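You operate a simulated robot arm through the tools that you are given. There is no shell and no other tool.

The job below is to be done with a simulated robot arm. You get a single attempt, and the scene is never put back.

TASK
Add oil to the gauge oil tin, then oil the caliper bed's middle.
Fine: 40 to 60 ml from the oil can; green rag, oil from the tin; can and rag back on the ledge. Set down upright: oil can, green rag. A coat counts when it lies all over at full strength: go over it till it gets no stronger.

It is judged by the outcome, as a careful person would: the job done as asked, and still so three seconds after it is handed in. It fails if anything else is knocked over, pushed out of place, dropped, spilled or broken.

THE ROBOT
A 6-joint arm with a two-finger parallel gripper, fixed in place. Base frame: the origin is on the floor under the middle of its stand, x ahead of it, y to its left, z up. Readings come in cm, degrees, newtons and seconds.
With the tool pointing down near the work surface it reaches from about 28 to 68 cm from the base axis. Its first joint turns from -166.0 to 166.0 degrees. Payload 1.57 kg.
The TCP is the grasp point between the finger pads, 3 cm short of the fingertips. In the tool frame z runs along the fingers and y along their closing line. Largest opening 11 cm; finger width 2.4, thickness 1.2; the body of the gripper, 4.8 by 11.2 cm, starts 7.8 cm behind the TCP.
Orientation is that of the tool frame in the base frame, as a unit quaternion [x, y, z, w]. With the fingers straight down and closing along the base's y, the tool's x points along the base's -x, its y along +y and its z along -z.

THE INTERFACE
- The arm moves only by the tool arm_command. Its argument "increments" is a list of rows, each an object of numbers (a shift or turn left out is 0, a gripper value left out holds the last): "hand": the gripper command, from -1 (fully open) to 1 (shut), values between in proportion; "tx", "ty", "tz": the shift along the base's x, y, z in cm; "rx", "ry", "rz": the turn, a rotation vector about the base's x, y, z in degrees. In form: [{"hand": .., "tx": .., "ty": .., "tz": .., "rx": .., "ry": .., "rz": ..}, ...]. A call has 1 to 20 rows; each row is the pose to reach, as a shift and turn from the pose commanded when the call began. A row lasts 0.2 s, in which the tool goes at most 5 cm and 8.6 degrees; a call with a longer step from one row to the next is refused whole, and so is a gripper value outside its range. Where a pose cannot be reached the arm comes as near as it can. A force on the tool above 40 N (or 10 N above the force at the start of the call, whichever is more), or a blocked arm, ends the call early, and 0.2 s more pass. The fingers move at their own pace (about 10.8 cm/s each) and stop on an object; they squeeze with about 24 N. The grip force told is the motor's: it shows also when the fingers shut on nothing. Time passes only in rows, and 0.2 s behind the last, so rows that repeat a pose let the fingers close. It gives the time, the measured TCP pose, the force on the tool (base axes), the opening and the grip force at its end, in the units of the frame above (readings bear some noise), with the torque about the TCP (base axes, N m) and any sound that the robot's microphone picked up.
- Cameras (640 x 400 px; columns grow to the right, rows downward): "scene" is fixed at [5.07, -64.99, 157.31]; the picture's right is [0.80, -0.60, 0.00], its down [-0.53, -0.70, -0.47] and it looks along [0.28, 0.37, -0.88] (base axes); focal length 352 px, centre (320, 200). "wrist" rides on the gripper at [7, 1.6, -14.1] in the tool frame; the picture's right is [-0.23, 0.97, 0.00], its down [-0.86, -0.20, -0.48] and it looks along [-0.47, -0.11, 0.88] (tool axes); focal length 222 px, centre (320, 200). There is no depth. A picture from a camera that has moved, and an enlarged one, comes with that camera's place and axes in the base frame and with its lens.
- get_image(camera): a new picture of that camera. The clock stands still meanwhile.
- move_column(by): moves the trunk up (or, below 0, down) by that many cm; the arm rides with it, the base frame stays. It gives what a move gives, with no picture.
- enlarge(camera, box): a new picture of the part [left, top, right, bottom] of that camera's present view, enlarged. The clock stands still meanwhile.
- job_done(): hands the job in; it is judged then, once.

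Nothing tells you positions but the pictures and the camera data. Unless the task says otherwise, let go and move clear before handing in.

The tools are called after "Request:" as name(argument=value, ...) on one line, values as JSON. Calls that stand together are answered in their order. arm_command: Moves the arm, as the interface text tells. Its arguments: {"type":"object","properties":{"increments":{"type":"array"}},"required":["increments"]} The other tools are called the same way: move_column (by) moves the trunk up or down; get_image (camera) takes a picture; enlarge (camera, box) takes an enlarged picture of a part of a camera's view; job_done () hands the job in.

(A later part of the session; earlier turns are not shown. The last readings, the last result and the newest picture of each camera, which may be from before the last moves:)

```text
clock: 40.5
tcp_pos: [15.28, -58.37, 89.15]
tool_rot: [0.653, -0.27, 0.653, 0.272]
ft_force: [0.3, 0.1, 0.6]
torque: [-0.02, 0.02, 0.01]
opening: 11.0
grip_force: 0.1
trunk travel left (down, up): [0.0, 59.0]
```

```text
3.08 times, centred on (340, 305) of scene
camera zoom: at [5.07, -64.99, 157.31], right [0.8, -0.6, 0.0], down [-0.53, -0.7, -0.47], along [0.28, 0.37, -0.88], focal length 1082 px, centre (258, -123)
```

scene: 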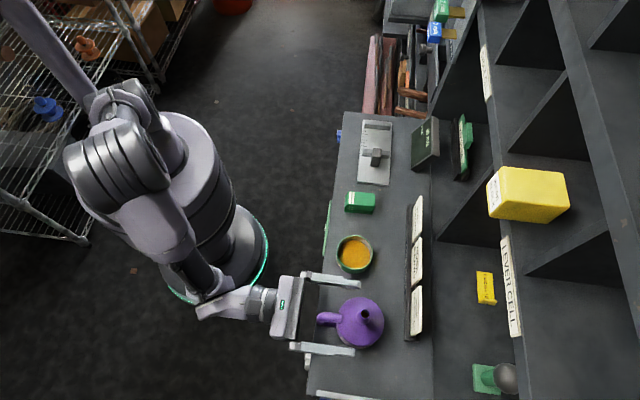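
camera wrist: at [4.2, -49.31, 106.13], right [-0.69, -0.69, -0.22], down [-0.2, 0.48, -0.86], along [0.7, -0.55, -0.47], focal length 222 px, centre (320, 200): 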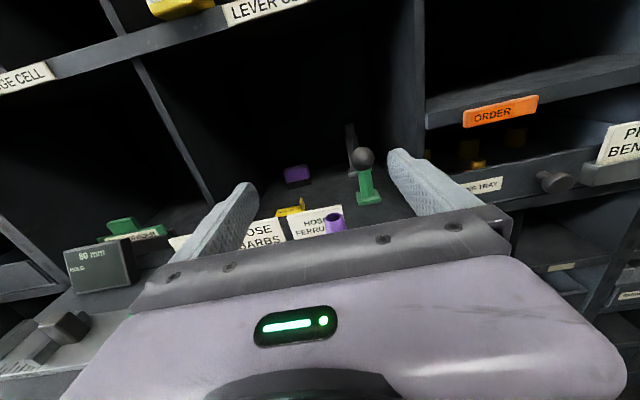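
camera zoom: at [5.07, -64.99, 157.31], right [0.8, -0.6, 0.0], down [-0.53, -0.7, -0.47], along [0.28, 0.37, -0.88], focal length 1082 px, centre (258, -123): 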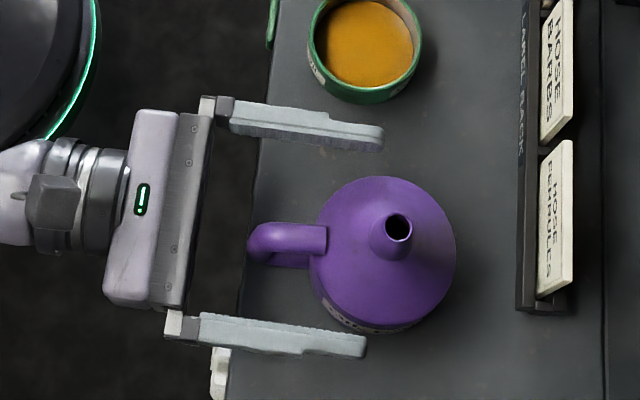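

Alignment looks centred. Continue down to grip height, then slide outward about 2 cm.

Request:
arm_command(increments=[{"hand": -1, "tx": 0.1, "ty": 0.1, "tz": -1.5}, {"tx": 0.1, "ty": 0.1, "tz": -3}, {"tx": 0.1, "ty": 0.1, "tz": -4}, {"tx": 0.1, "ty": 0.1, "tz": -4.8}, {"tx": 0.1, "ty": 0.1, "tz": -4.8}])

Request:
enlarge(camera="scene", box=[260, 240, 420, 370])

Request:
get_image(camera="wrist")

```text
clock: 41.7
tcp_pos: [15.36, -58.06, 84.33]
tool_rot: [0.654, -0.269, 0.653, 0.272]
ft_force: [-0.1, 0.0, 0.4]
torque: [-0.01, 0.01, 0.03]
opening: 11.02
grip_force: 0.1
trunk travel left (down, up): [0.0, 59.0]
```

```text
3.08 times, centred on (340, 305) of scene
camera zoom: at [5.07, -64.99, 157.31], right [0.8, -0.6, 0.0], down [-0.53, -0.7, -0.47], along [0.28, 0.37, -0.88], focal length 1082 px, centre (258, -123)
```

zoom: 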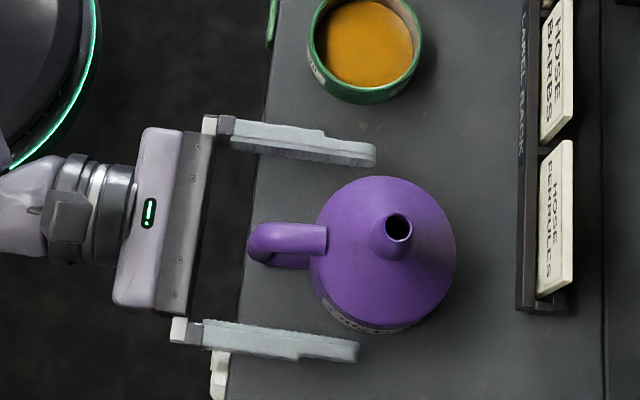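

```text
taken
camera wrist: at [4.16, -49.37, 91.27], right [-0.69, -0.69, -0.22], down [-0.2, 0.48, -0.86], along [0.7, -0.55, -0.47], focal length 222 px, centre (320, 200)
```

wrist: 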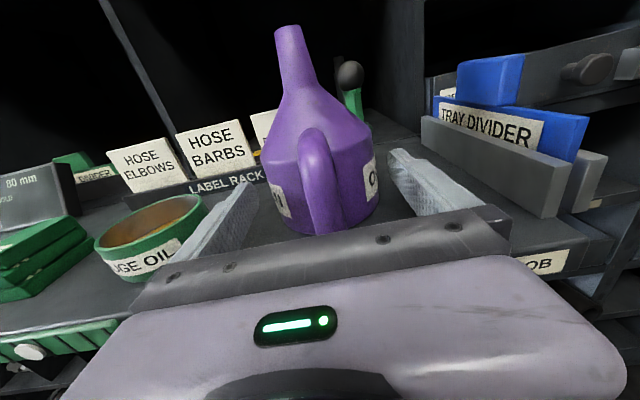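

The can sits between the open fingers with the handle inward. Advance 2.1 cm outward and close.

Request:
arm_command(increments=[{"hand": -1, "tx": 0.5, "ty": -0.5}, {"tx": 1.0, "ty": -1.0}, {"tx": 1.45, "ty": -1.45}, {"tx": 1.45, "ty": -1.45}])

Request:
enlarge(camera="scene", box=[260, 240, 420, 370])

Request:
get_image(camera="wrist")

```text
clock: 42.7
tcp_pos: [16.61, -59.81, 84.36]
tool_rot: [0.653, -0.271, 0.653, 0.272]
ft_force: [0.9, -0.4, 0.4]
torque: [-0.01, 0.02, 0.01]
opening: 11.02
grip_force: 0.0
trunk travel left (down, up): [0.0, 59.0]
```

```text
3.08 times, centred on (340, 305) of scene
camera zoom: at [5.07, -64.99, 157.31], right [0.8, -0.6, 0.0], down [-0.53, -0.7, -0.47], along [0.28, 0.37, -0.88], focal length 1082 px, centre (258, -123)
```

zoom: 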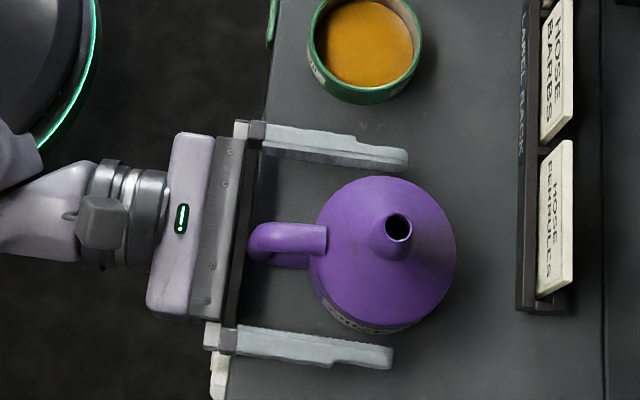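

```text
taken
camera wrist: at [5.63, -50.9, 91.23], right [-0.69, -0.69, -0.23], down [-0.2, 0.48, -0.86], along [0.7, -0.55, -0.47], focal length 222 px, centre (320, 200)
```

wrist: 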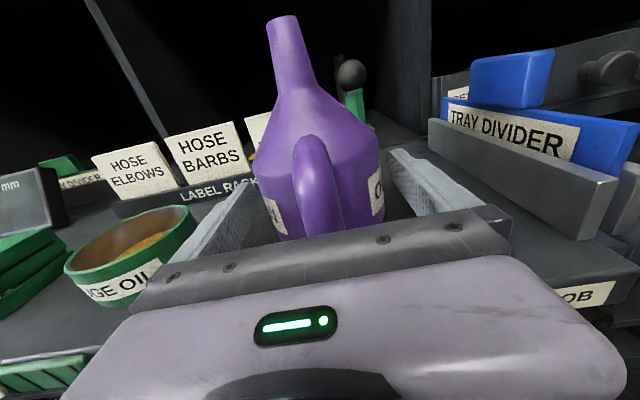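

Gap to the handle is small but clear, no force. Closing on the can body now.

Request:
arm_command(increments=[{"hand": -0.6}, {"hand": -0.5}, {"hand": 0.2}, {"hand": 1}, {"hand": 1}, {"hand": 1}])

Request:
enlarge(camera="scene", box=[260, 240, 420, 370])

```text
clock: 44.1
tcp_pos: [16.87, -59.64, 84.24]
tool_rot: [0.653, -0.27, 0.653, 0.271]
ft_force: [-0.5, -1.4, 0.3]
torque: [-0.02, 0.0, -0.04]
opening: 8.85
grip_force: 24.1
trunk travel left (down, up): [0.0, 59.0]
```

```text
3.08 times, centred on (340, 305) of scene
camera zoom: at [5.07, -64.99, 157.31], right [0.8, -0.6, 0.0], down [-0.53, -0.7, -0.47], along [0.28, 0.37, -0.88], focal length 1082 px, centre (258, -123)
```

zoom: 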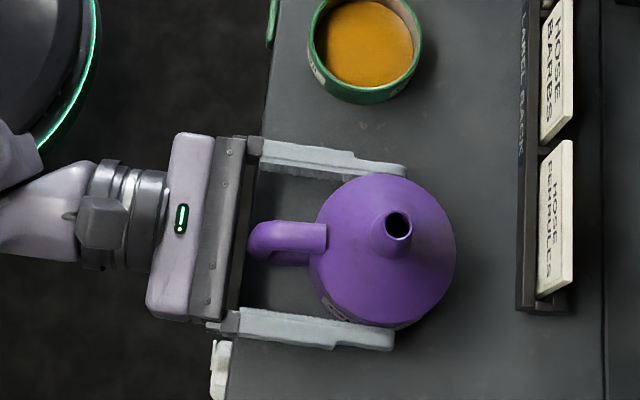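

Gripped (diameter 8.85 cm). Lift a little and check weight.

Request:
arm_command(increments=[{"hand": 1, "tz": 0.5}, {"tz": 1.5}, {"tz": 3}, {"tz": 5}, {"tz": 7}, {"tz": 8}, {"tz": 8}, {"tz": 8}])

Request:
get_image(camera="scene")

Request:
get_image(camera="wrist")

```text
clock: 45.9
tcp_pos: [16.83, -59.55, 92.5]
tool_rot: [0.653, -0.271, 0.653, 0.271]
ft_force: [-0.3, -0.4, -2.9]
torque: [0.04, 0.02, 0.04]
opening: 8.86
grip_force: 24.1
trunk travel left (down, up): [0.0, 59.0]
```

```text
taken
```

scene: 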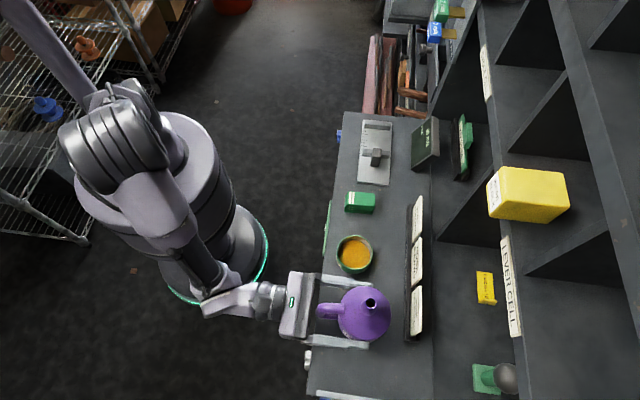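

```text
taken
camera wrist: at [5.61, -50.84, 99.32], right [-0.69, -0.69, -0.22], down [-0.2, 0.48, -0.86], along [0.7, -0.55, -0.47], focal length 222 px, centre (320, 200)
```

wrist: 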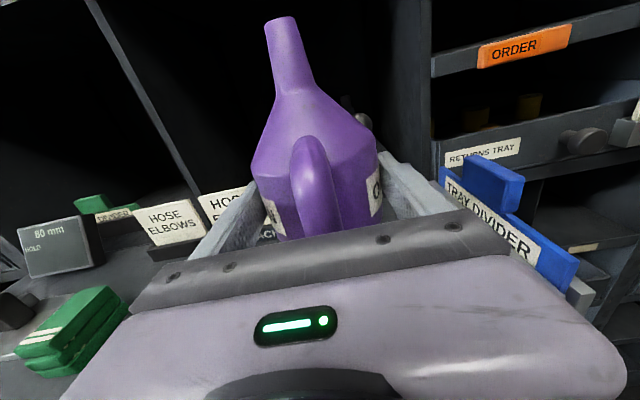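

The can weighs about 2.9 N in all. I now tilt it to 40° while bringing the spout over the tin (spout tip kept above the tin as tilt increases).

Request:
arm_command(increments=[{"hand": 1, "tx": 0.64, "ty": 1.77, "tz": 1.2, "rx": -5.66, "ry": 5.66}, {"tx": 1.27, "ty": 3.25, "tz": 2.2, "rx": -11.3, "ry": 11.3}, {"tx": 1.91, "ty": 4.74, "tz": 2.7, "rx": -17, "ry": 17}, {"tx": 2.72, "ty": 6.05, "tz": 2.7, "rx": -22.6, "ry": 22.6}, {"tx": 3.57, "ty": 6.89, "tz": 1.7, "rx": -28.3, "ry": 28.3}, {"tx": 3.57, "ty": 6.89, "tz": 1.7, "rx": -28.3, "ry": 28.3}])

Request:
get_image(camera="scene")

Request:
get_image(camera="wrist")

```text
clock: 47.3
tcp_pos: [20.47, -52.72, 94.14]
tool_rot: [0.706, -0.03, 0.52, 0.479]
ft_force: [0.4, 0.0, -3.3]
torque: [0.02, 0.01, -0.01]
opening: 8.87
grip_force: 24.2
trunk travel left (down, up): [0.0, 59.0]
```

```text
taken
```

scene: 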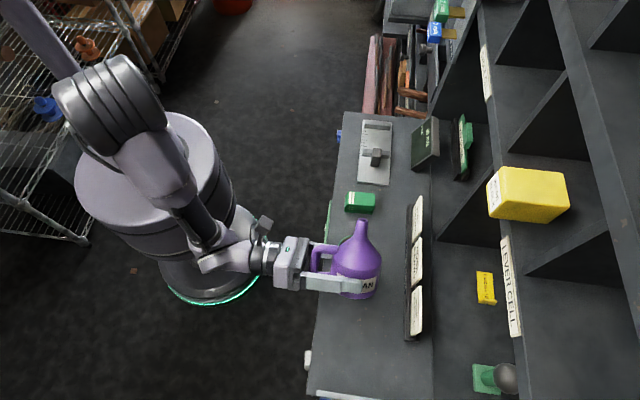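

```text
taken
camera wrist: at [12.71, -40.48, 100.41], right [-0.63, -0.63, 0.46], down [-0.62, 0.06, -0.78], along [0.47, -0.78, -0.43], focal length 222 px, centre (320, 200)
```

wrist: 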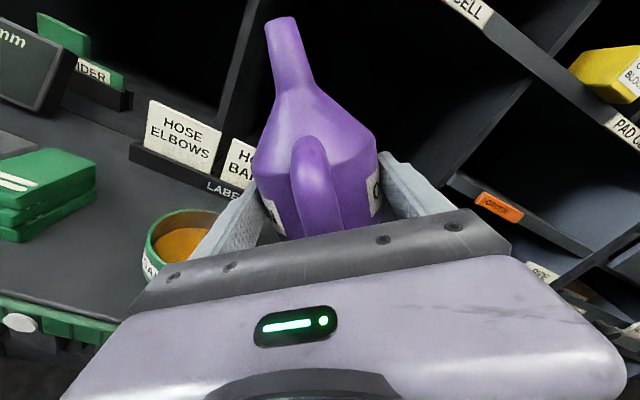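

Held firmly, no slip. Continue tilting to 72°, keeping the spout tip over the tin and lowering it.

Request:
arm_command(increments=[{"hand": 1, "tx": -0.92, "ty": -0.92, "tz": -1.14, "rx": -5.66, "ry": 5.66}, {"tx": -1.56, "ty": -1.56, "tz": -2.14, "rx": -11.3, "ry": 11.3}, {"tx": -2.05, "ty": -2.05, "tz": -3.14, "rx": -17, "ry": 17}, {"tx": -2.44, "ty": -2.44, "tz": -4.14, "rx": -22.6, "ry": 22.6}, {"tx": -2.44, "ty": -2.44, "tz": -4.14, "rx": -22.6, "ry": 22.6}])

Request:
get_image(camera="scene")

Request:
get_image(camera="wrist")

```text
clock: 48.5
tcp_pos: [17.89, -55.2, 89.94]
tool_rot: [0.686, 0.166, 0.369, 0.605]
ft_force: [0.0, 0.1, -2.6]
torque: [0.01, 0.04, 0.01]
opening: 8.88
grip_force: 24.0
trunk travel left (down, up): [0.0, 59.0]
```

```text
taken
```

scene: 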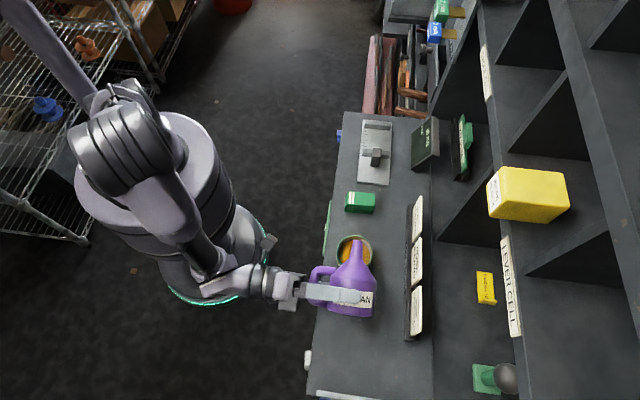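

```text
taken
camera wrist: at [12.28, -40.95, 93.56], right [-0.36, -0.36, 0.86], down [-0.87, -0.19, -0.45], along [0.33, -0.91, -0.24], focal length 222 px, centre (320, 200)
```

wrist: 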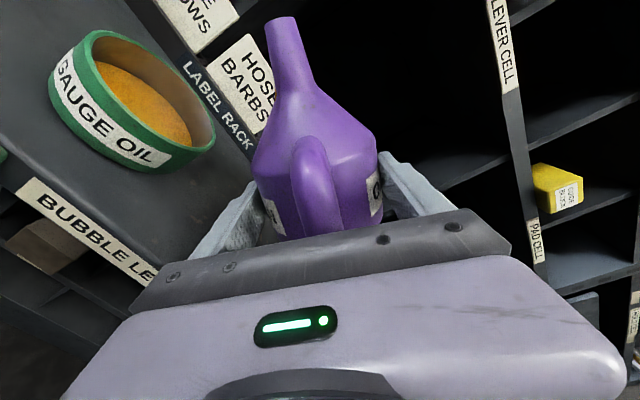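

Nice: both the tin and spout are visible from the wrist camera. Check the tip's placement over the tin.

Request:
enlarge(camera="scene", box=[300, 215, 428, 295])

Request:
enlarge(camera="wrist", box=[40, 0, 360, 200])

```text
5.00 times, centred on (364, 255) of scene
camera zoom: at [5.07, -64.99, 157.31], right [0.8, -0.6, 0.0], down [-0.53, -0.7, -0.47], along [0.28, 0.37, -0.88], focal length 1759 px, centre (100, -75)
```

zoom: 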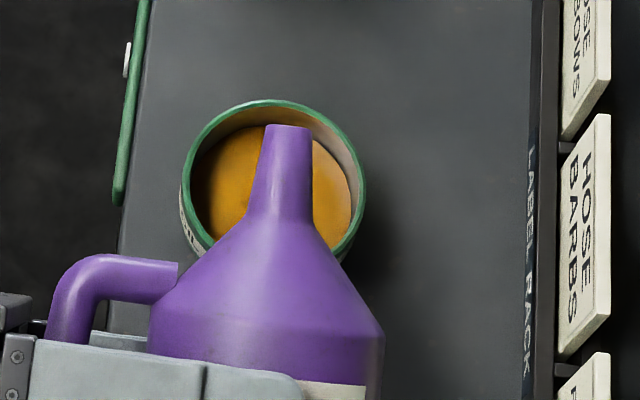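

```text
2.00 times, centred on (200, 100) of wrist
camera zoom: at [12.28, -40.95, 93.56], right [-0.36, -0.36, 0.86], down [-0.87, -0.19, -0.45], along [0.33, -0.91, -0.24], focal length 444 px, centre (560, 400)
```

zoom: 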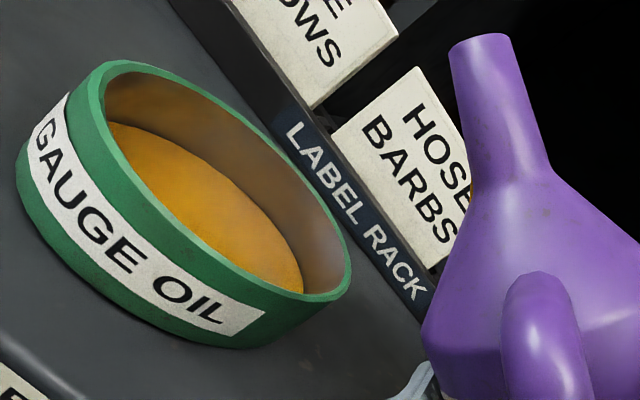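

Tip is about 1 cm on the near side of the tin's centre — good. Tilt to 80° with a short hold, then check for sound or flow.

Request:
arm_command(increments=[{"hand": 1, "tx": -0.15, "ty": -0.15, "tz": -0.3, "rx": -2.83, "ry": 2.83}, {"tx": -0.3, "ty": -0.3, "tz": -0.6, "rx": -5.66, "ry": 5.66}, {"tx": -0.3, "ty": -0.3, "tz": -0.6, "rx": -5.66, "ry": 5.66}])

Request:
enlarge(camera="wrist", box=[0, 0, 320, 200])

```text
clock: 49.3
tcp_pos: [17.68, -55.65, 89.35]
tool_rot: [0.674, 0.212, 0.326, 0.628]
ft_force: [0.3, -0.3, -2.5]
torque: [0.02, 0.06, -0.01]
opening: 8.88
grip_force: 23.7
trunk travel left (down, up): [0.0, 59.0]
```

```text
2.00 times, centred on (160, 100) of wrist
camera zoom: at [12.24, -40.96, 92.05], right [-0.28, -0.28, 0.92], down [-0.91, -0.23, -0.34], along [0.31, -0.93, -0.19], focal length 444 px, centre (640, 400)
```

zoom: 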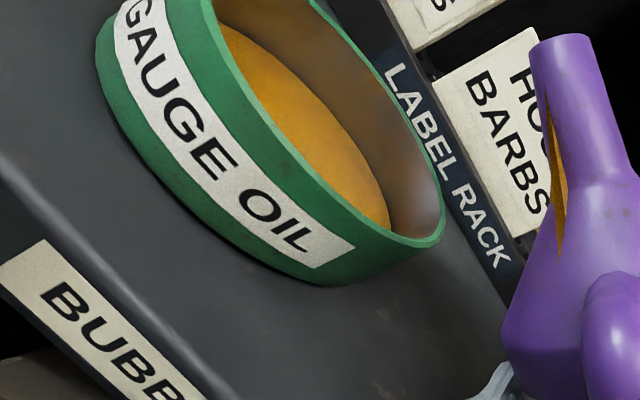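

There is an amber sliver beside the spout; I'll zoom to see what it is.

Request:
enlarge(camera="wrist", box=[230, 0, 350, 140])

Request:
enlarge(camera="scene", box=[300, 215, 428, 295])

```text
2.86 times, centred on (290, 70) of wrist
camera zoom: at [12.24, -40.96, 92.05], right [-0.28, -0.28, 0.92], down [-0.91, -0.23, -0.34], along [0.31, -0.93, -0.19], focal length 635 px, centre (406, 571)
```

zoom: 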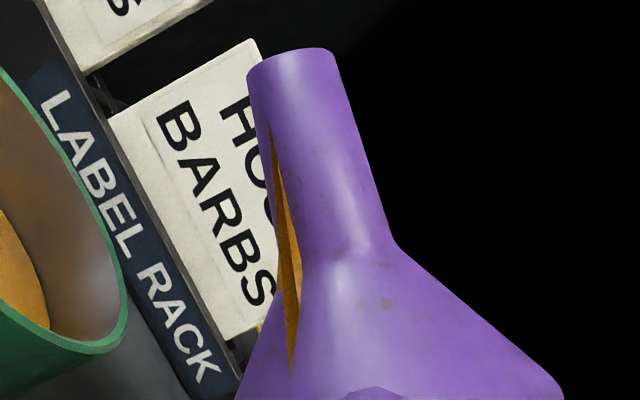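

```text
5.00 times, centred on (364, 255) of scene
camera zoom: at [5.07, -64.99, 157.31], right [0.8, -0.6, 0.0], down [-0.53, -0.7, -0.47], along [0.28, 0.37, -0.88], focal length 1759 px, centre (100, -75)
```

zoom: 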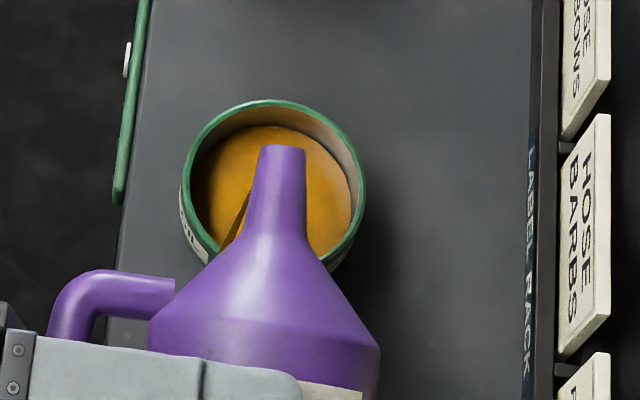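

That sliver is the oil body reaching into the neck on the low side — flow is about to begin. I go on in small steps.

Request:
arm_command(increments=[{"hand": 1, "tx": -0.02, "ty": -0.02, "tz": -0.4, "rx": -1.41, "ry": 1.41}, {"tx": -0.02, "ty": -0.02, "tz": -0.4, "rx": -1.41, "ry": 1.41}])

Request:
enlarge(camera="wrist", box=[0, 0, 320, 200])

```text
clock: 49.9
tcp_pos: [17.6, -55.56, 88.85]
tool_rot: [0.669, 0.225, 0.315, 0.634]
ft_force: [-0.2, 0.5, -3.2]
torque: [-0.01, 0.09, 0.02]
opening: 8.9
grip_force: 24.3
trunk travel left (down, up): [0.0, 59.0]
```

```text
2.00 times, centred on (160, 100) of wrist
camera zoom: at [12.3, -40.86, 91.42], right [-0.25, -0.25, 0.93], down [-0.92, -0.24, -0.31], along [0.31, -0.94, -0.17], focal length 444 px, centre (640, 400)
```

zoom: 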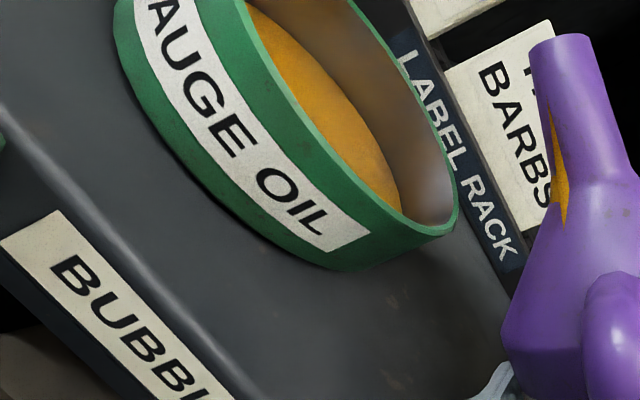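

Request:
arm_command(increments=[{"hand": 1, "rx": -1.41, "ry": 1.41}, {"rx": -1.41, "ry": 1.41}])

Request:
enlarge(camera="wrist", box=[0, 0, 320, 200])

```text
clock: 50.5
tcp_pos: [17.6, -55.57, 89.01]
tool_rot: [0.666, 0.236, 0.304, 0.639]
ft_force: [0.3, -0.1, -3.6]
torque: [0.02, 0.05, 0.03]
opening: 8.88
grip_force: 24.5
trunk travel left (down, up): [0.0, 59.0]
```

```text
2.00 times, centred on (160, 100) of wrist
camera zoom: at [12.35, -40.78, 91.21], right [-0.23, -0.23, 0.95], down [-0.93, -0.25, -0.29], along [0.3, -0.94, -0.15], focal length 444 px, centre (640, 400)
```

zoom: 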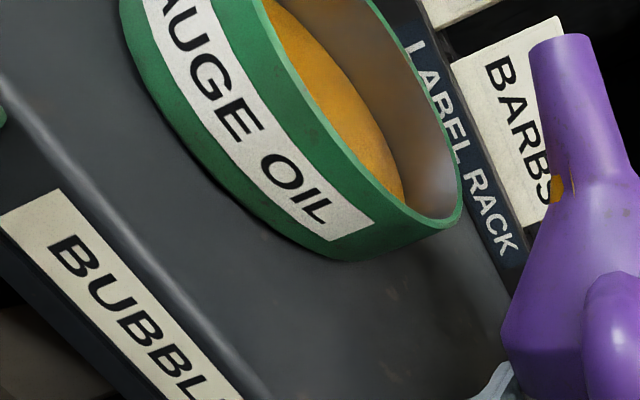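

Request:
enlarge(camera="scene", box=[325, 225, 389, 265])

Request:
enlarge(camera="wrist", box=[240, 0, 340, 120])

```text
10.00 times, centred on (357, 245) of scene
camera zoom: at [5.07, -64.99, 157.31], right [0.8, -0.6, 0.0], down [-0.53, -0.7, -0.47], along [0.28, 0.37, -0.88], focal length 3518 px, centre (-50, -250)
```

zoom: 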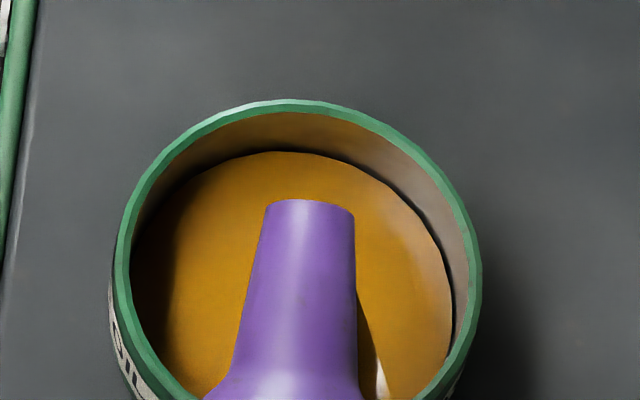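

```text
3.33 times, centred on (290, 60) of wrist
camera zoom: at [12.35, -40.78, 91.21], right [-0.23, -0.23, 0.95], down [-0.93, -0.25, -0.29], along [0.3, -0.94, -0.15], focal length 740 px, centre (420, 667)
```

zoom: 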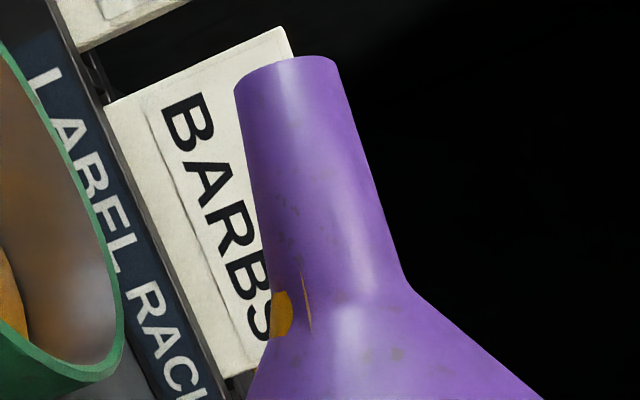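

No flow yet; oil level reference noted (oil back edge at y≈151 in this 10× view, inner rim at y≈112; 50 ml should raise it by ~19–20 px). Keep tilting slowly.

Request:
arm_command(increments=[{"hand": 1, "rx": -1.41, "ry": 1.41}, {"rx": -1.41, "ry": 1.41}])

Request:
enlarge(camera="scene", box=[325, 225, 389, 265])

Request:
enlarge(camera="wrist", box=[0, 0, 340, 200])

```text
clock: 51.1
tcp_pos: [17.59, -55.48, 88.86]
tool_rot: [0.662, 0.248, 0.292, 0.644]
ft_force: [-0.6, 0.0, -3.3]
torque: [0.01, 0.05, -0.02]
opening: 8.88
grip_force: 24.4
trunk travel left (down, up): [0.0, 59.0]
```

```text
10.00 times, centred on (357, 245) of scene
camera zoom: at [5.07, -64.99, 157.31], right [0.8, -0.6, 0.0], down [-0.53, -0.7, -0.47], along [0.28, 0.37, -0.88], focal length 3518 px, centre (-50, -250)
```

zoom: 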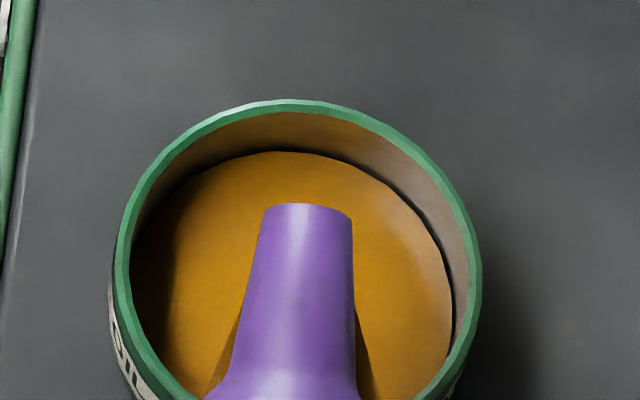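

```text
1.88 times, centred on (170, 100) of wrist
camera zoom: at [12.38, -40.72, 90.98], right [-0.21, -0.21, 0.96], down [-0.93, -0.26, -0.26], along [0.3, -0.94, -0.14], focal length 418 px, centre (602, 388)
```

zoom: 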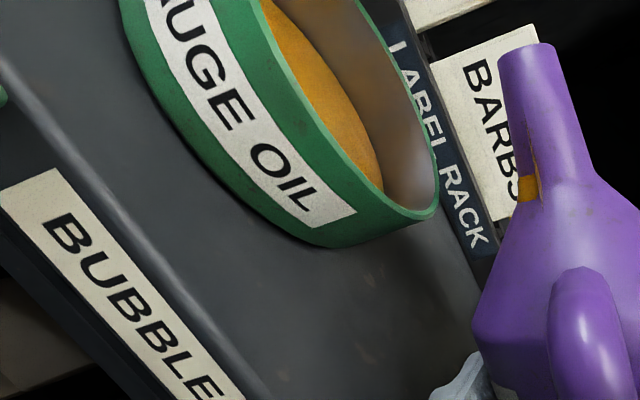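

Request:
arm_command(increments=[{"hand": 1, "rx": -1.41, "ry": 1.41}, {"rx": -1.41, "ry": 1.41}])

Request:
enlarge(camera="scene", box=[325, 225, 389, 265])

Request:
enlarge(camera="wrist", box=[0, 0, 340, 200])

```text
clock: 51.7
tcp_pos: [17.59, -55.62, 88.91]
tool_rot: [0.657, 0.259, 0.281, 0.649]
ft_force: [0.7, 0.6, -1.8]
torque: [0.01, 0.05, 0.01]
opening: 8.87
grip_force: 24.1
trunk travel left (down, up): [0.0, 59.0]
```

```text
10.00 times, centred on (357, 245) of scene
camera zoom: at [5.07, -64.99, 157.31], right [0.8, -0.6, 0.0], down [-0.53, -0.7, -0.47], along [0.28, 0.37, -0.88], focal length 3518 px, centre (-50, -250)
```

zoom: 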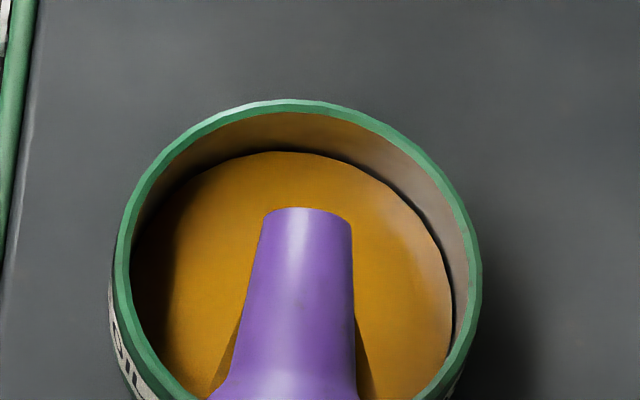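

```text
1.88 times, centred on (170, 100) of wrist
camera zoom: at [12.44, -40.69, 90.74], right [-0.18, -0.18, 0.97], down [-0.94, -0.26, -0.23], along [0.29, -0.95, -0.12], focal length 418 px, centre (602, 388)
```

zoom: 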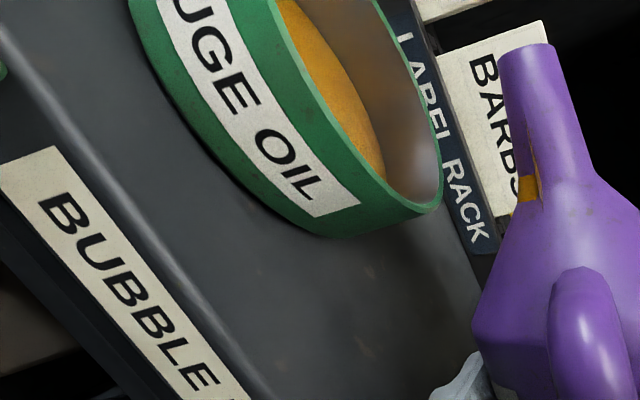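

Request:
arm_command(increments=[{"hand": 1, "rx": -1.41, "ry": 1.41}, {"rx": -1.41, "ry": 1.41}])

Request:
enlarge(camera="scene", box=[325, 225, 389, 265])

Request:
enlarge(camera="wrist", box=[0, 0, 340, 200])

```text
clock: 52.3
tcp_pos: [17.51, -55.57, 88.93]
tool_rot: [0.652, 0.271, 0.27, 0.655]
ft_force: [1.0, 0.1, -2.8]
torque: [0.01, 0.07, -0.04]
opening: 8.85
grip_force: 23.8
trunk travel left (down, up): [0.0, 59.0]
```

```text
10.00 times, centred on (357, 245) of scene
camera zoom: at [5.07, -64.99, 157.31], right [0.8, -0.6, 0.0], down [-0.53, -0.7, -0.47], along [0.28, 0.37, -0.88], focal length 3518 px, centre (-50, -250)
```

zoom: 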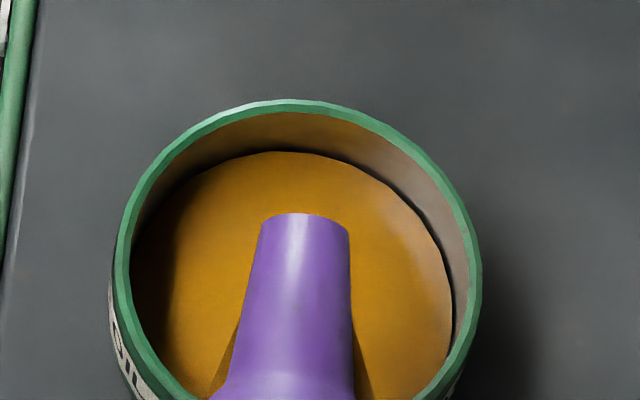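

```text
1.88 times, centred on (170, 100) of wrist
camera zoom: at [12.46, -40.65, 90.49], right [-0.16, -0.16, 0.97], down [-0.94, -0.27, -0.2], along [0.29, -0.95, -0.11], focal length 418 px, centre (602, 388)
```

zoom: 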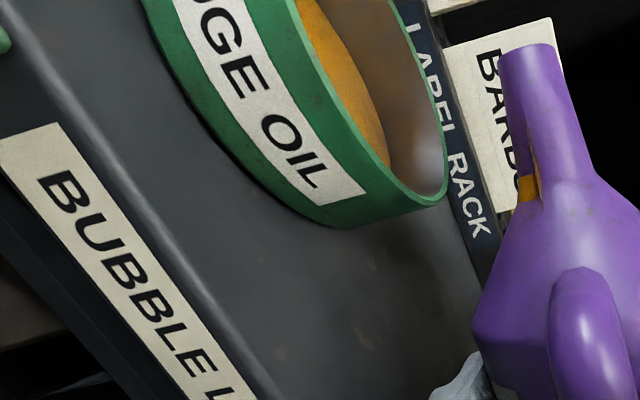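

Request:
arm_command(increments=[{"hand": 1, "tz": 0.2, "rx": -2.1, "ry": 2.1}, {"tz": 0.2, "rx": -2.1, "ry": 2.1}])

Request:
enlarge(camera="scene", box=[325, 225, 389, 265])

Request:
enlarge(camera="wrist", box=[0, 0, 340, 200])

```text
clock: 52.9
tcp_pos: [17.59, -55.55, 89.12]
tool_rot: [0.645, 0.288, 0.254, 0.661]
ft_force: [-0.1, 0.4, -1.8]
torque: [0.03, 0.0, -0.02]
opening: 8.89
grip_force: 23.6
trunk travel left (down, up): [0.0, 59.0]
```

```text
10.00 times, centred on (357, 245) of scene
camera zoom: at [5.07, -64.99, 157.31], right [0.8, -0.6, 0.0], down [-0.53, -0.7, -0.47], along [0.28, 0.37, -0.88], focal length 3518 px, centre (-50, -250)
```

zoom: 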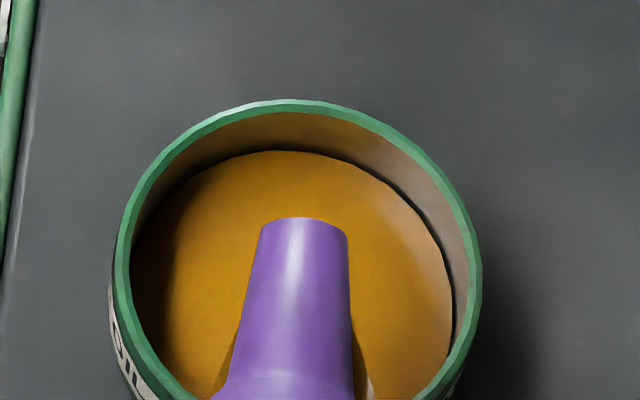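

```text
1.88 times, centred on (170, 100) of wrist
camera zoom: at [12.52, -40.6, 90.36], right [-0.12, -0.12, 0.98], down [-0.95, -0.27, -0.15], along [0.29, -0.95, -0.08], focal length 418 px, centre (602, 388)
```

zoom: 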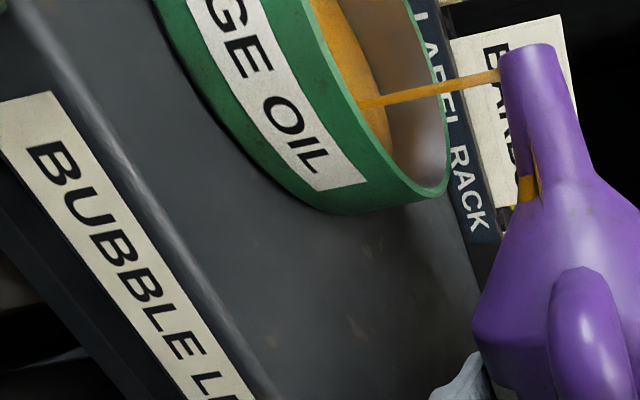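

Flow has started: a thin stream falls straight into the tin. I hold this tilt briefly and watch the level.

Request:
arm_command(increments=[{"hand": 1}, {"hand": 1}])

Request:
enlarge(camera="scene", box=[325, 225, 389, 265])

Request:
enlarge(camera="wrist", box=[0, 0, 340, 200])

```text
clock: 53.5
tcp_pos: [17.53, -55.48, 89.07]
tool_rot: [0.645, 0.288, 0.254, 0.661]
ft_force: [0.1, 0.2, -2.1]
torque: [0.01, 0.03, -0.03]
opening: 8.87
grip_force: 24.0
trunk travel left (down, up): [0.0, 59.0]
```

```text
10.00 times, centred on (357, 245) of scene
camera zoom: at [5.07, -64.99, 157.31], right [0.8, -0.6, 0.0], down [-0.53, -0.7, -0.47], along [0.28, 0.37, -0.88], focal length 3518 px, centre (-50, -250)
```

zoom: 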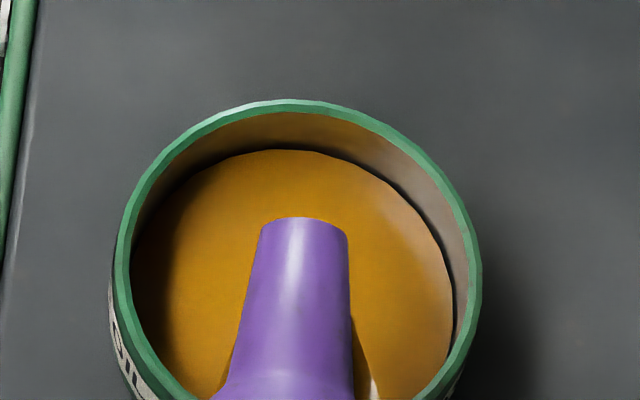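

```text
1.88 times, centred on (170, 100) of wrist
camera zoom: at [12.52, -40.6, 90.36], right [-0.12, -0.12, 0.98], down [-0.95, -0.27, -0.15], along [0.29, -0.95, -0.08], focal length 418 px, centre (602, 388)
```

zoom: 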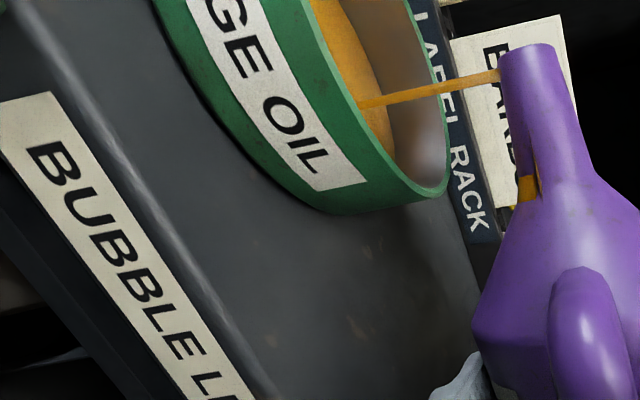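

Slow flow (~5 ml/s). I tilt 2° more and hold, tracking the level with a finer zoom.

Request:
arm_command(increments=[{"hand": 1, "rx": -1.41, "ry": 1.41}, {"rx": -1.41, "ry": 1.41}, {"rx": -1.41, "ry": 1.41}, {"rx": -1.41, "ry": 1.41}])

Request:
enlarge(camera="scene", box=[325, 225, 389, 265])

Request:
enlarge(camera="wrist", box=[0, 0, 340, 200])

```text
clock: 54.5
tcp_pos: [17.55, -55.57, 89.15]
tool_rot: [0.64, 0.3, 0.242, 0.665]
ft_force: [0.4, -0.6, -2.0]
torque: [0.02, -0.01, 0.02]
opening: 8.89
grip_force: 23.6
trunk travel left (down, up): [0.0, 59.0]
```

```text
10.00 times, centred on (357, 245) of scene
camera zoom: at [5.07, -64.99, 157.31], right [0.8, -0.6, 0.0], down [-0.53, -0.7, -0.47], along [0.28, 0.37, -0.88], focal length 3518 px, centre (-50, -250)
```

zoom: 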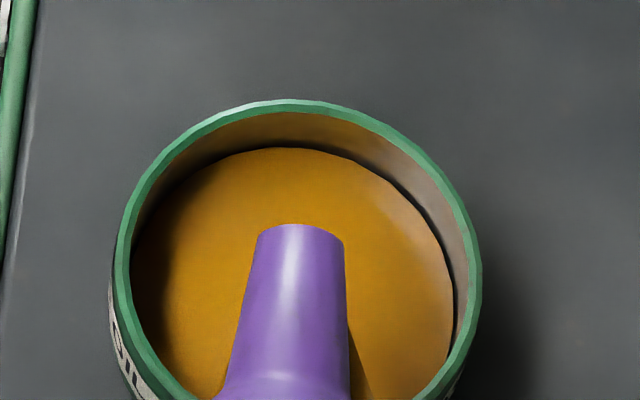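

```text
1.88 times, centred on (170, 100) of wrist
camera zoom: at [12.51, -40.57, 90.1], right [-0.1, -0.1, 0.99], down [-0.95, -0.28, -0.12], along [0.29, -0.96, -0.07], focal length 418 px, centre (602, 388)
```

zoom: 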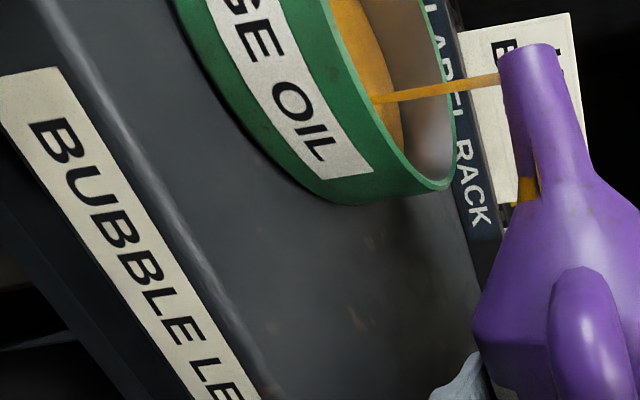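

Request:
arm_command(increments=[{"hand": 1, "rx": -0.7, "ry": 0.7}, {"rx": -1.41, "ry": 1.41}, {"rx": -1.41, "ry": 1.41}, {"rx": -1.41, "ry": 1.41}, {"rx": -1.41, "ry": 1.41}, {"rx": -1.41, "ry": 1.41}])

Request:
enlarge(camera="scene", box=[325, 225, 389, 265])

Request:
enlarge(camera="wrist", box=[0, 0, 340, 200])

```text
clock: 55.9
tcp_pos: [17.57, -55.51, 89.11]
tool_rot: [0.635, 0.31, 0.23, 0.669]
ft_force: [0.0, -0.5, -1.9]
torque: [0.03, 0.05, -0.02]
opening: 8.89
grip_force: 24.1
trunk travel left (down, up): [0.0, 59.0]
```

```text
10.00 times, centred on (357, 245) of scene
camera zoom: at [5.07, -64.99, 157.31], right [0.8, -0.6, 0.0], down [-0.53, -0.7, -0.47], along [0.28, 0.37, -0.88], focal length 3518 px, centre (-50, -250)
```

zoom: 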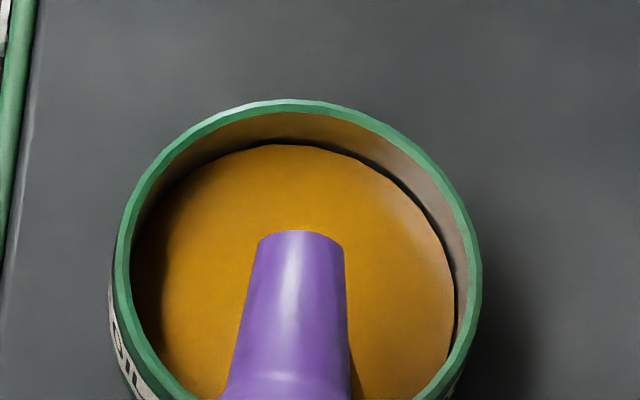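

```text
1.88 times, centred on (170, 100) of wrist
camera zoom: at [12.59, -40.54, 89.78], right [-0.08, -0.07, 0.99], down [-0.96, -0.28, -0.09], along [0.28, -0.96, -0.05], focal length 418 px, centre (602, 388)
```

zoom: 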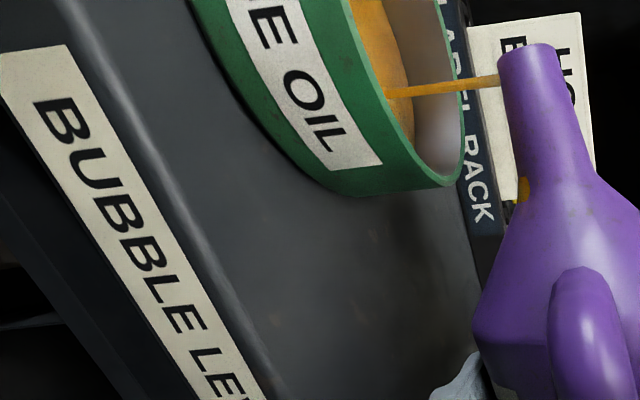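

About 16 ml so far. Continue at a slightly greater tilt.

Request:
arm_command(increments=[{"hand": 1, "rx": -0.7, "ry": 0.7}, {"rx": -1.41, "ry": 1.41}, {"rx": -1.41, "ry": 1.41}, {"rx": -1.41, "ry": 1.41}, {"rx": -1.41, "ry": 1.41}, {"rx": -1.41, "ry": 1.41}])

Request:
enlarge(camera="scene", box=[325, 225, 389, 265])

Request:
enlarge(camera="wrist", box=[0, 0, 340, 200])

```text
clock: 57.3
tcp_pos: [17.61, -55.49, 89.02]
tool_rot: [0.629, 0.321, 0.219, 0.673]
ft_force: [0.0, 0.0, -2.8]
torque: [0.01, 0.03, -0.01]
opening: 8.89
grip_force: 23.8
trunk travel left (down, up): [0.0, 59.0]
```

```text
10.00 times, centred on (357, 245) of scene
camera zoom: at [5.07, -64.99, 157.31], right [0.8, -0.6, 0.0], down [-0.53, -0.7, -0.47], along [0.28, 0.37, -0.88], focal length 3518 px, centre (-50, -250)
```

zoom: 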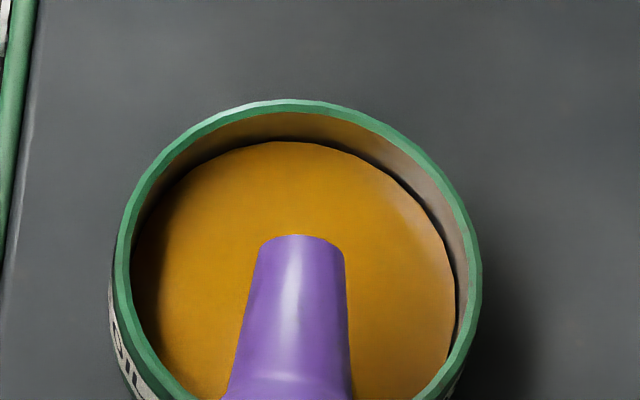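

```text
1.88 times, centred on (170, 100) of wrist
camera zoom: at [12.68, -40.51, 89.52], right [-0.05, -0.05, 1.0], down [-0.96, -0.28, -0.06], along [0.28, -0.96, -0.03], focal length 418 px, centre (602, 388)
```

zoom: 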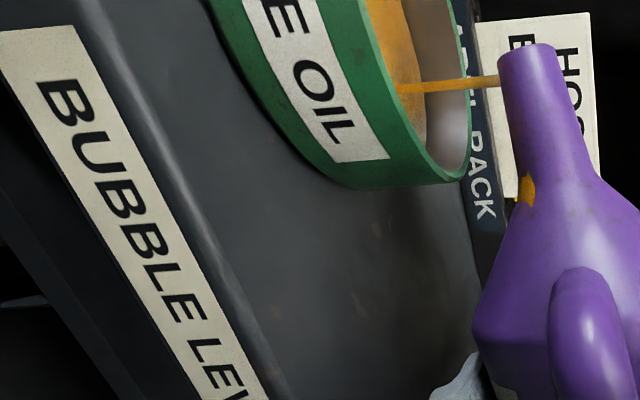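

About 23 ml. Continue.

Request:
arm_command(increments=[{"hand": 1, "rx": -0.7, "ry": 0.7}, {"rx": -1.41, "ry": 1.41}, {"rx": -1.41, "ry": 1.41}, {"rx": -1.41, "ry": 1.41}, {"rx": -1.41, "ry": 1.41}, {"rx": -1.41, "ry": 1.41}, {"rx": -1.41, "ry": 1.41}])

Request:
enlarge(camera="scene", box=[325, 225, 389, 265])

Request:
enlarge(camera="wrist", box=[0, 0, 340, 200])

```text
clock: 58.9
tcp_pos: [17.55, -55.49, 89.11]
tool_rot: [0.624, 0.332, 0.207, 0.676]
ft_force: [-0.3, 0.4, -2.7]
torque: [-0.01, 0.03, 0.01]
opening: 8.88
grip_force: 24.6
trunk travel left (down, up): [0.0, 59.0]
```

```text
10.00 times, centred on (357, 245) of scene
camera zoom: at [5.07, -64.99, 157.31], right [0.8, -0.6, 0.0], down [-0.53, -0.7, -0.47], along [0.28, 0.37, -0.88], focal length 3518 px, centre (-50, -250)
```

zoom: 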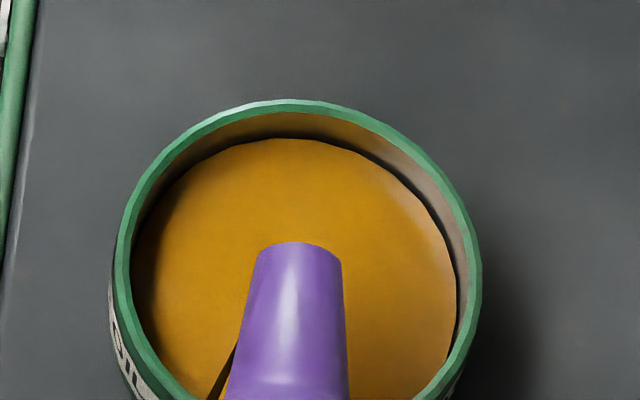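

```text
1.88 times, centred on (170, 100) of wrist
camera zoom: at [12.68, -40.49, 89.29], right [-0.03, -0.03, 1.0], down [-0.96, -0.28, -0.03], along [0.28, -0.96, -0.02], focal length 418 px, centre (602, 388)
```

zoom: 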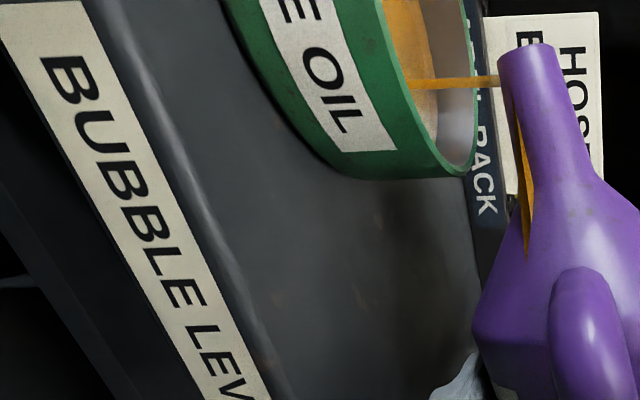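

About 30 ml. Continue in the same fashion, raising slightly to keep clearance.

Request:
arm_command(increments=[{"hand": 1, "tz": 0.2, "rx": -0.7, "ry": 0.7}, {"tz": 0.4, "rx": -1.41, "ry": 1.41}, {"tz": 0.4, "rx": -1.41, "ry": 1.41}, {"tz": 0.4, "rx": -1.41, "ry": 1.41}, {"tz": 0.4, "rx": -1.41, "ry": 1.41}, {"tz": 0.4, "rx": -1.41, "ry": 1.41}, {"tz": 0.4, "rx": -1.41, "ry": 1.41}])

Request:
enlarge(camera="scene", box=[325, 225, 389, 265])

Request:
enlarge(camera="wrist", box=[0, 0, 340, 200])

```text
clock: 60.5
tcp_pos: [17.71, -55.49, 89.47]
tool_rot: [0.618, 0.342, 0.196, 0.68]
ft_force: [0.1, 0.4, -2.0]
torque: [0.0, 0.02, -0.01]
opening: 8.87
grip_force: 24.4
trunk travel left (down, up): [0.0, 59.0]
```

```text
10.00 times, centred on (357, 245) of scene
camera zoom: at [5.07, -64.99, 157.31], right [0.8, -0.6, 0.0], down [-0.53, -0.7, -0.47], along [0.28, 0.37, -0.88], focal length 3518 px, centre (-50, -250)
```

zoom: 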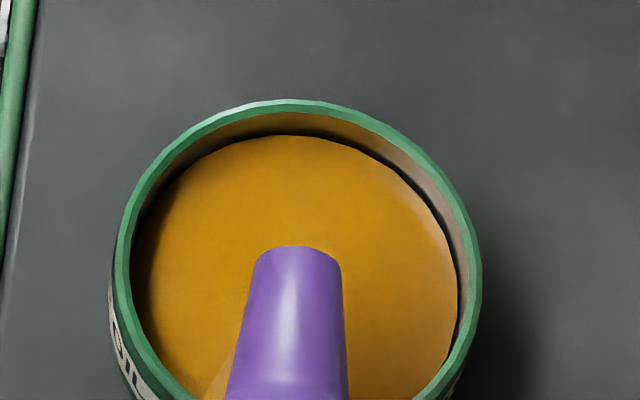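

```text
1.88 times, centred on (170, 100) of wrist
camera zoom: at [12.64, -40.52, 89.45], right [0.0, 0.0, 1.0], down [-0.96, -0.28, 0.0], along [0.28, -0.96, 0.0], focal length 418 px, centre (602, 388)
```

zoom: 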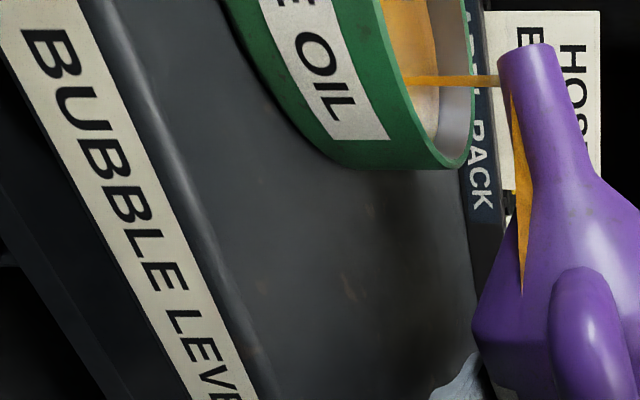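

About 39 ml by level. One more similar interval, then I'll roll back.

Request:
arm_command(increments=[{"hand": 1, "tz": 0.2, "rx": -0.7, "ry": 0.7}, {"tz": 0.3, "rx": -1.41, "ry": 1.41}, {"tz": 0.3, "rx": -1.41, "ry": 1.41}, {"tz": 0.3, "rx": -1.41, "ry": 1.41}, {"tz": 0.3, "rx": -1.41, "ry": 1.41}, {"tz": 0.3, "rx": -1.41, "ry": 1.41}])

Request:
enlarge(camera="scene", box=[325, 225, 389, 265])

Request:
enlarge(camera="scene", box=[338, 230, 370, 250])

```text
clock: 61.9
tcp_pos: [17.55, -55.47, 89.78]
tool_rot: [0.612, 0.353, 0.183, 0.684]
ft_force: [-1.3, 0.3, -2.7]
torque: [-0.01, 0.05, 0.03]
opening: 8.85
grip_force: 23.3
trunk travel left (down, up): [0.0, 59.0]
```

```text
10.00 times, centred on (357, 245) of scene
camera zoom: at [5.07, -64.99, 157.31], right [0.8, -0.6, 0.0], down [-0.53, -0.7, -0.47], along [0.28, 0.37, -0.88], focal length 3518 px, centre (-50, -250)
```

zoom: 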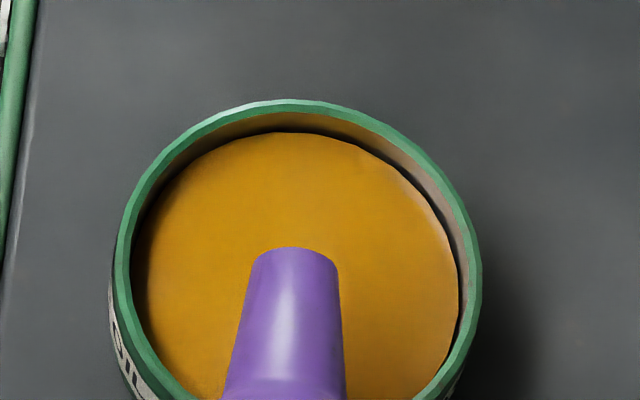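

```text
16.00 times, centred on (354, 240) of scene
camera zoom: at [5.07, -64.99, 157.31], right [0.8, -0.6, 0.0], down [-0.53, -0.7, -0.47], along [0.28, 0.37, -0.88], focal length 5628 px, centre (-224, -440)
```

zoom: 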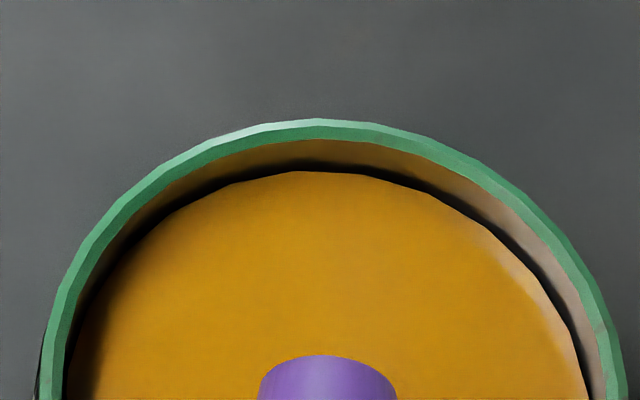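

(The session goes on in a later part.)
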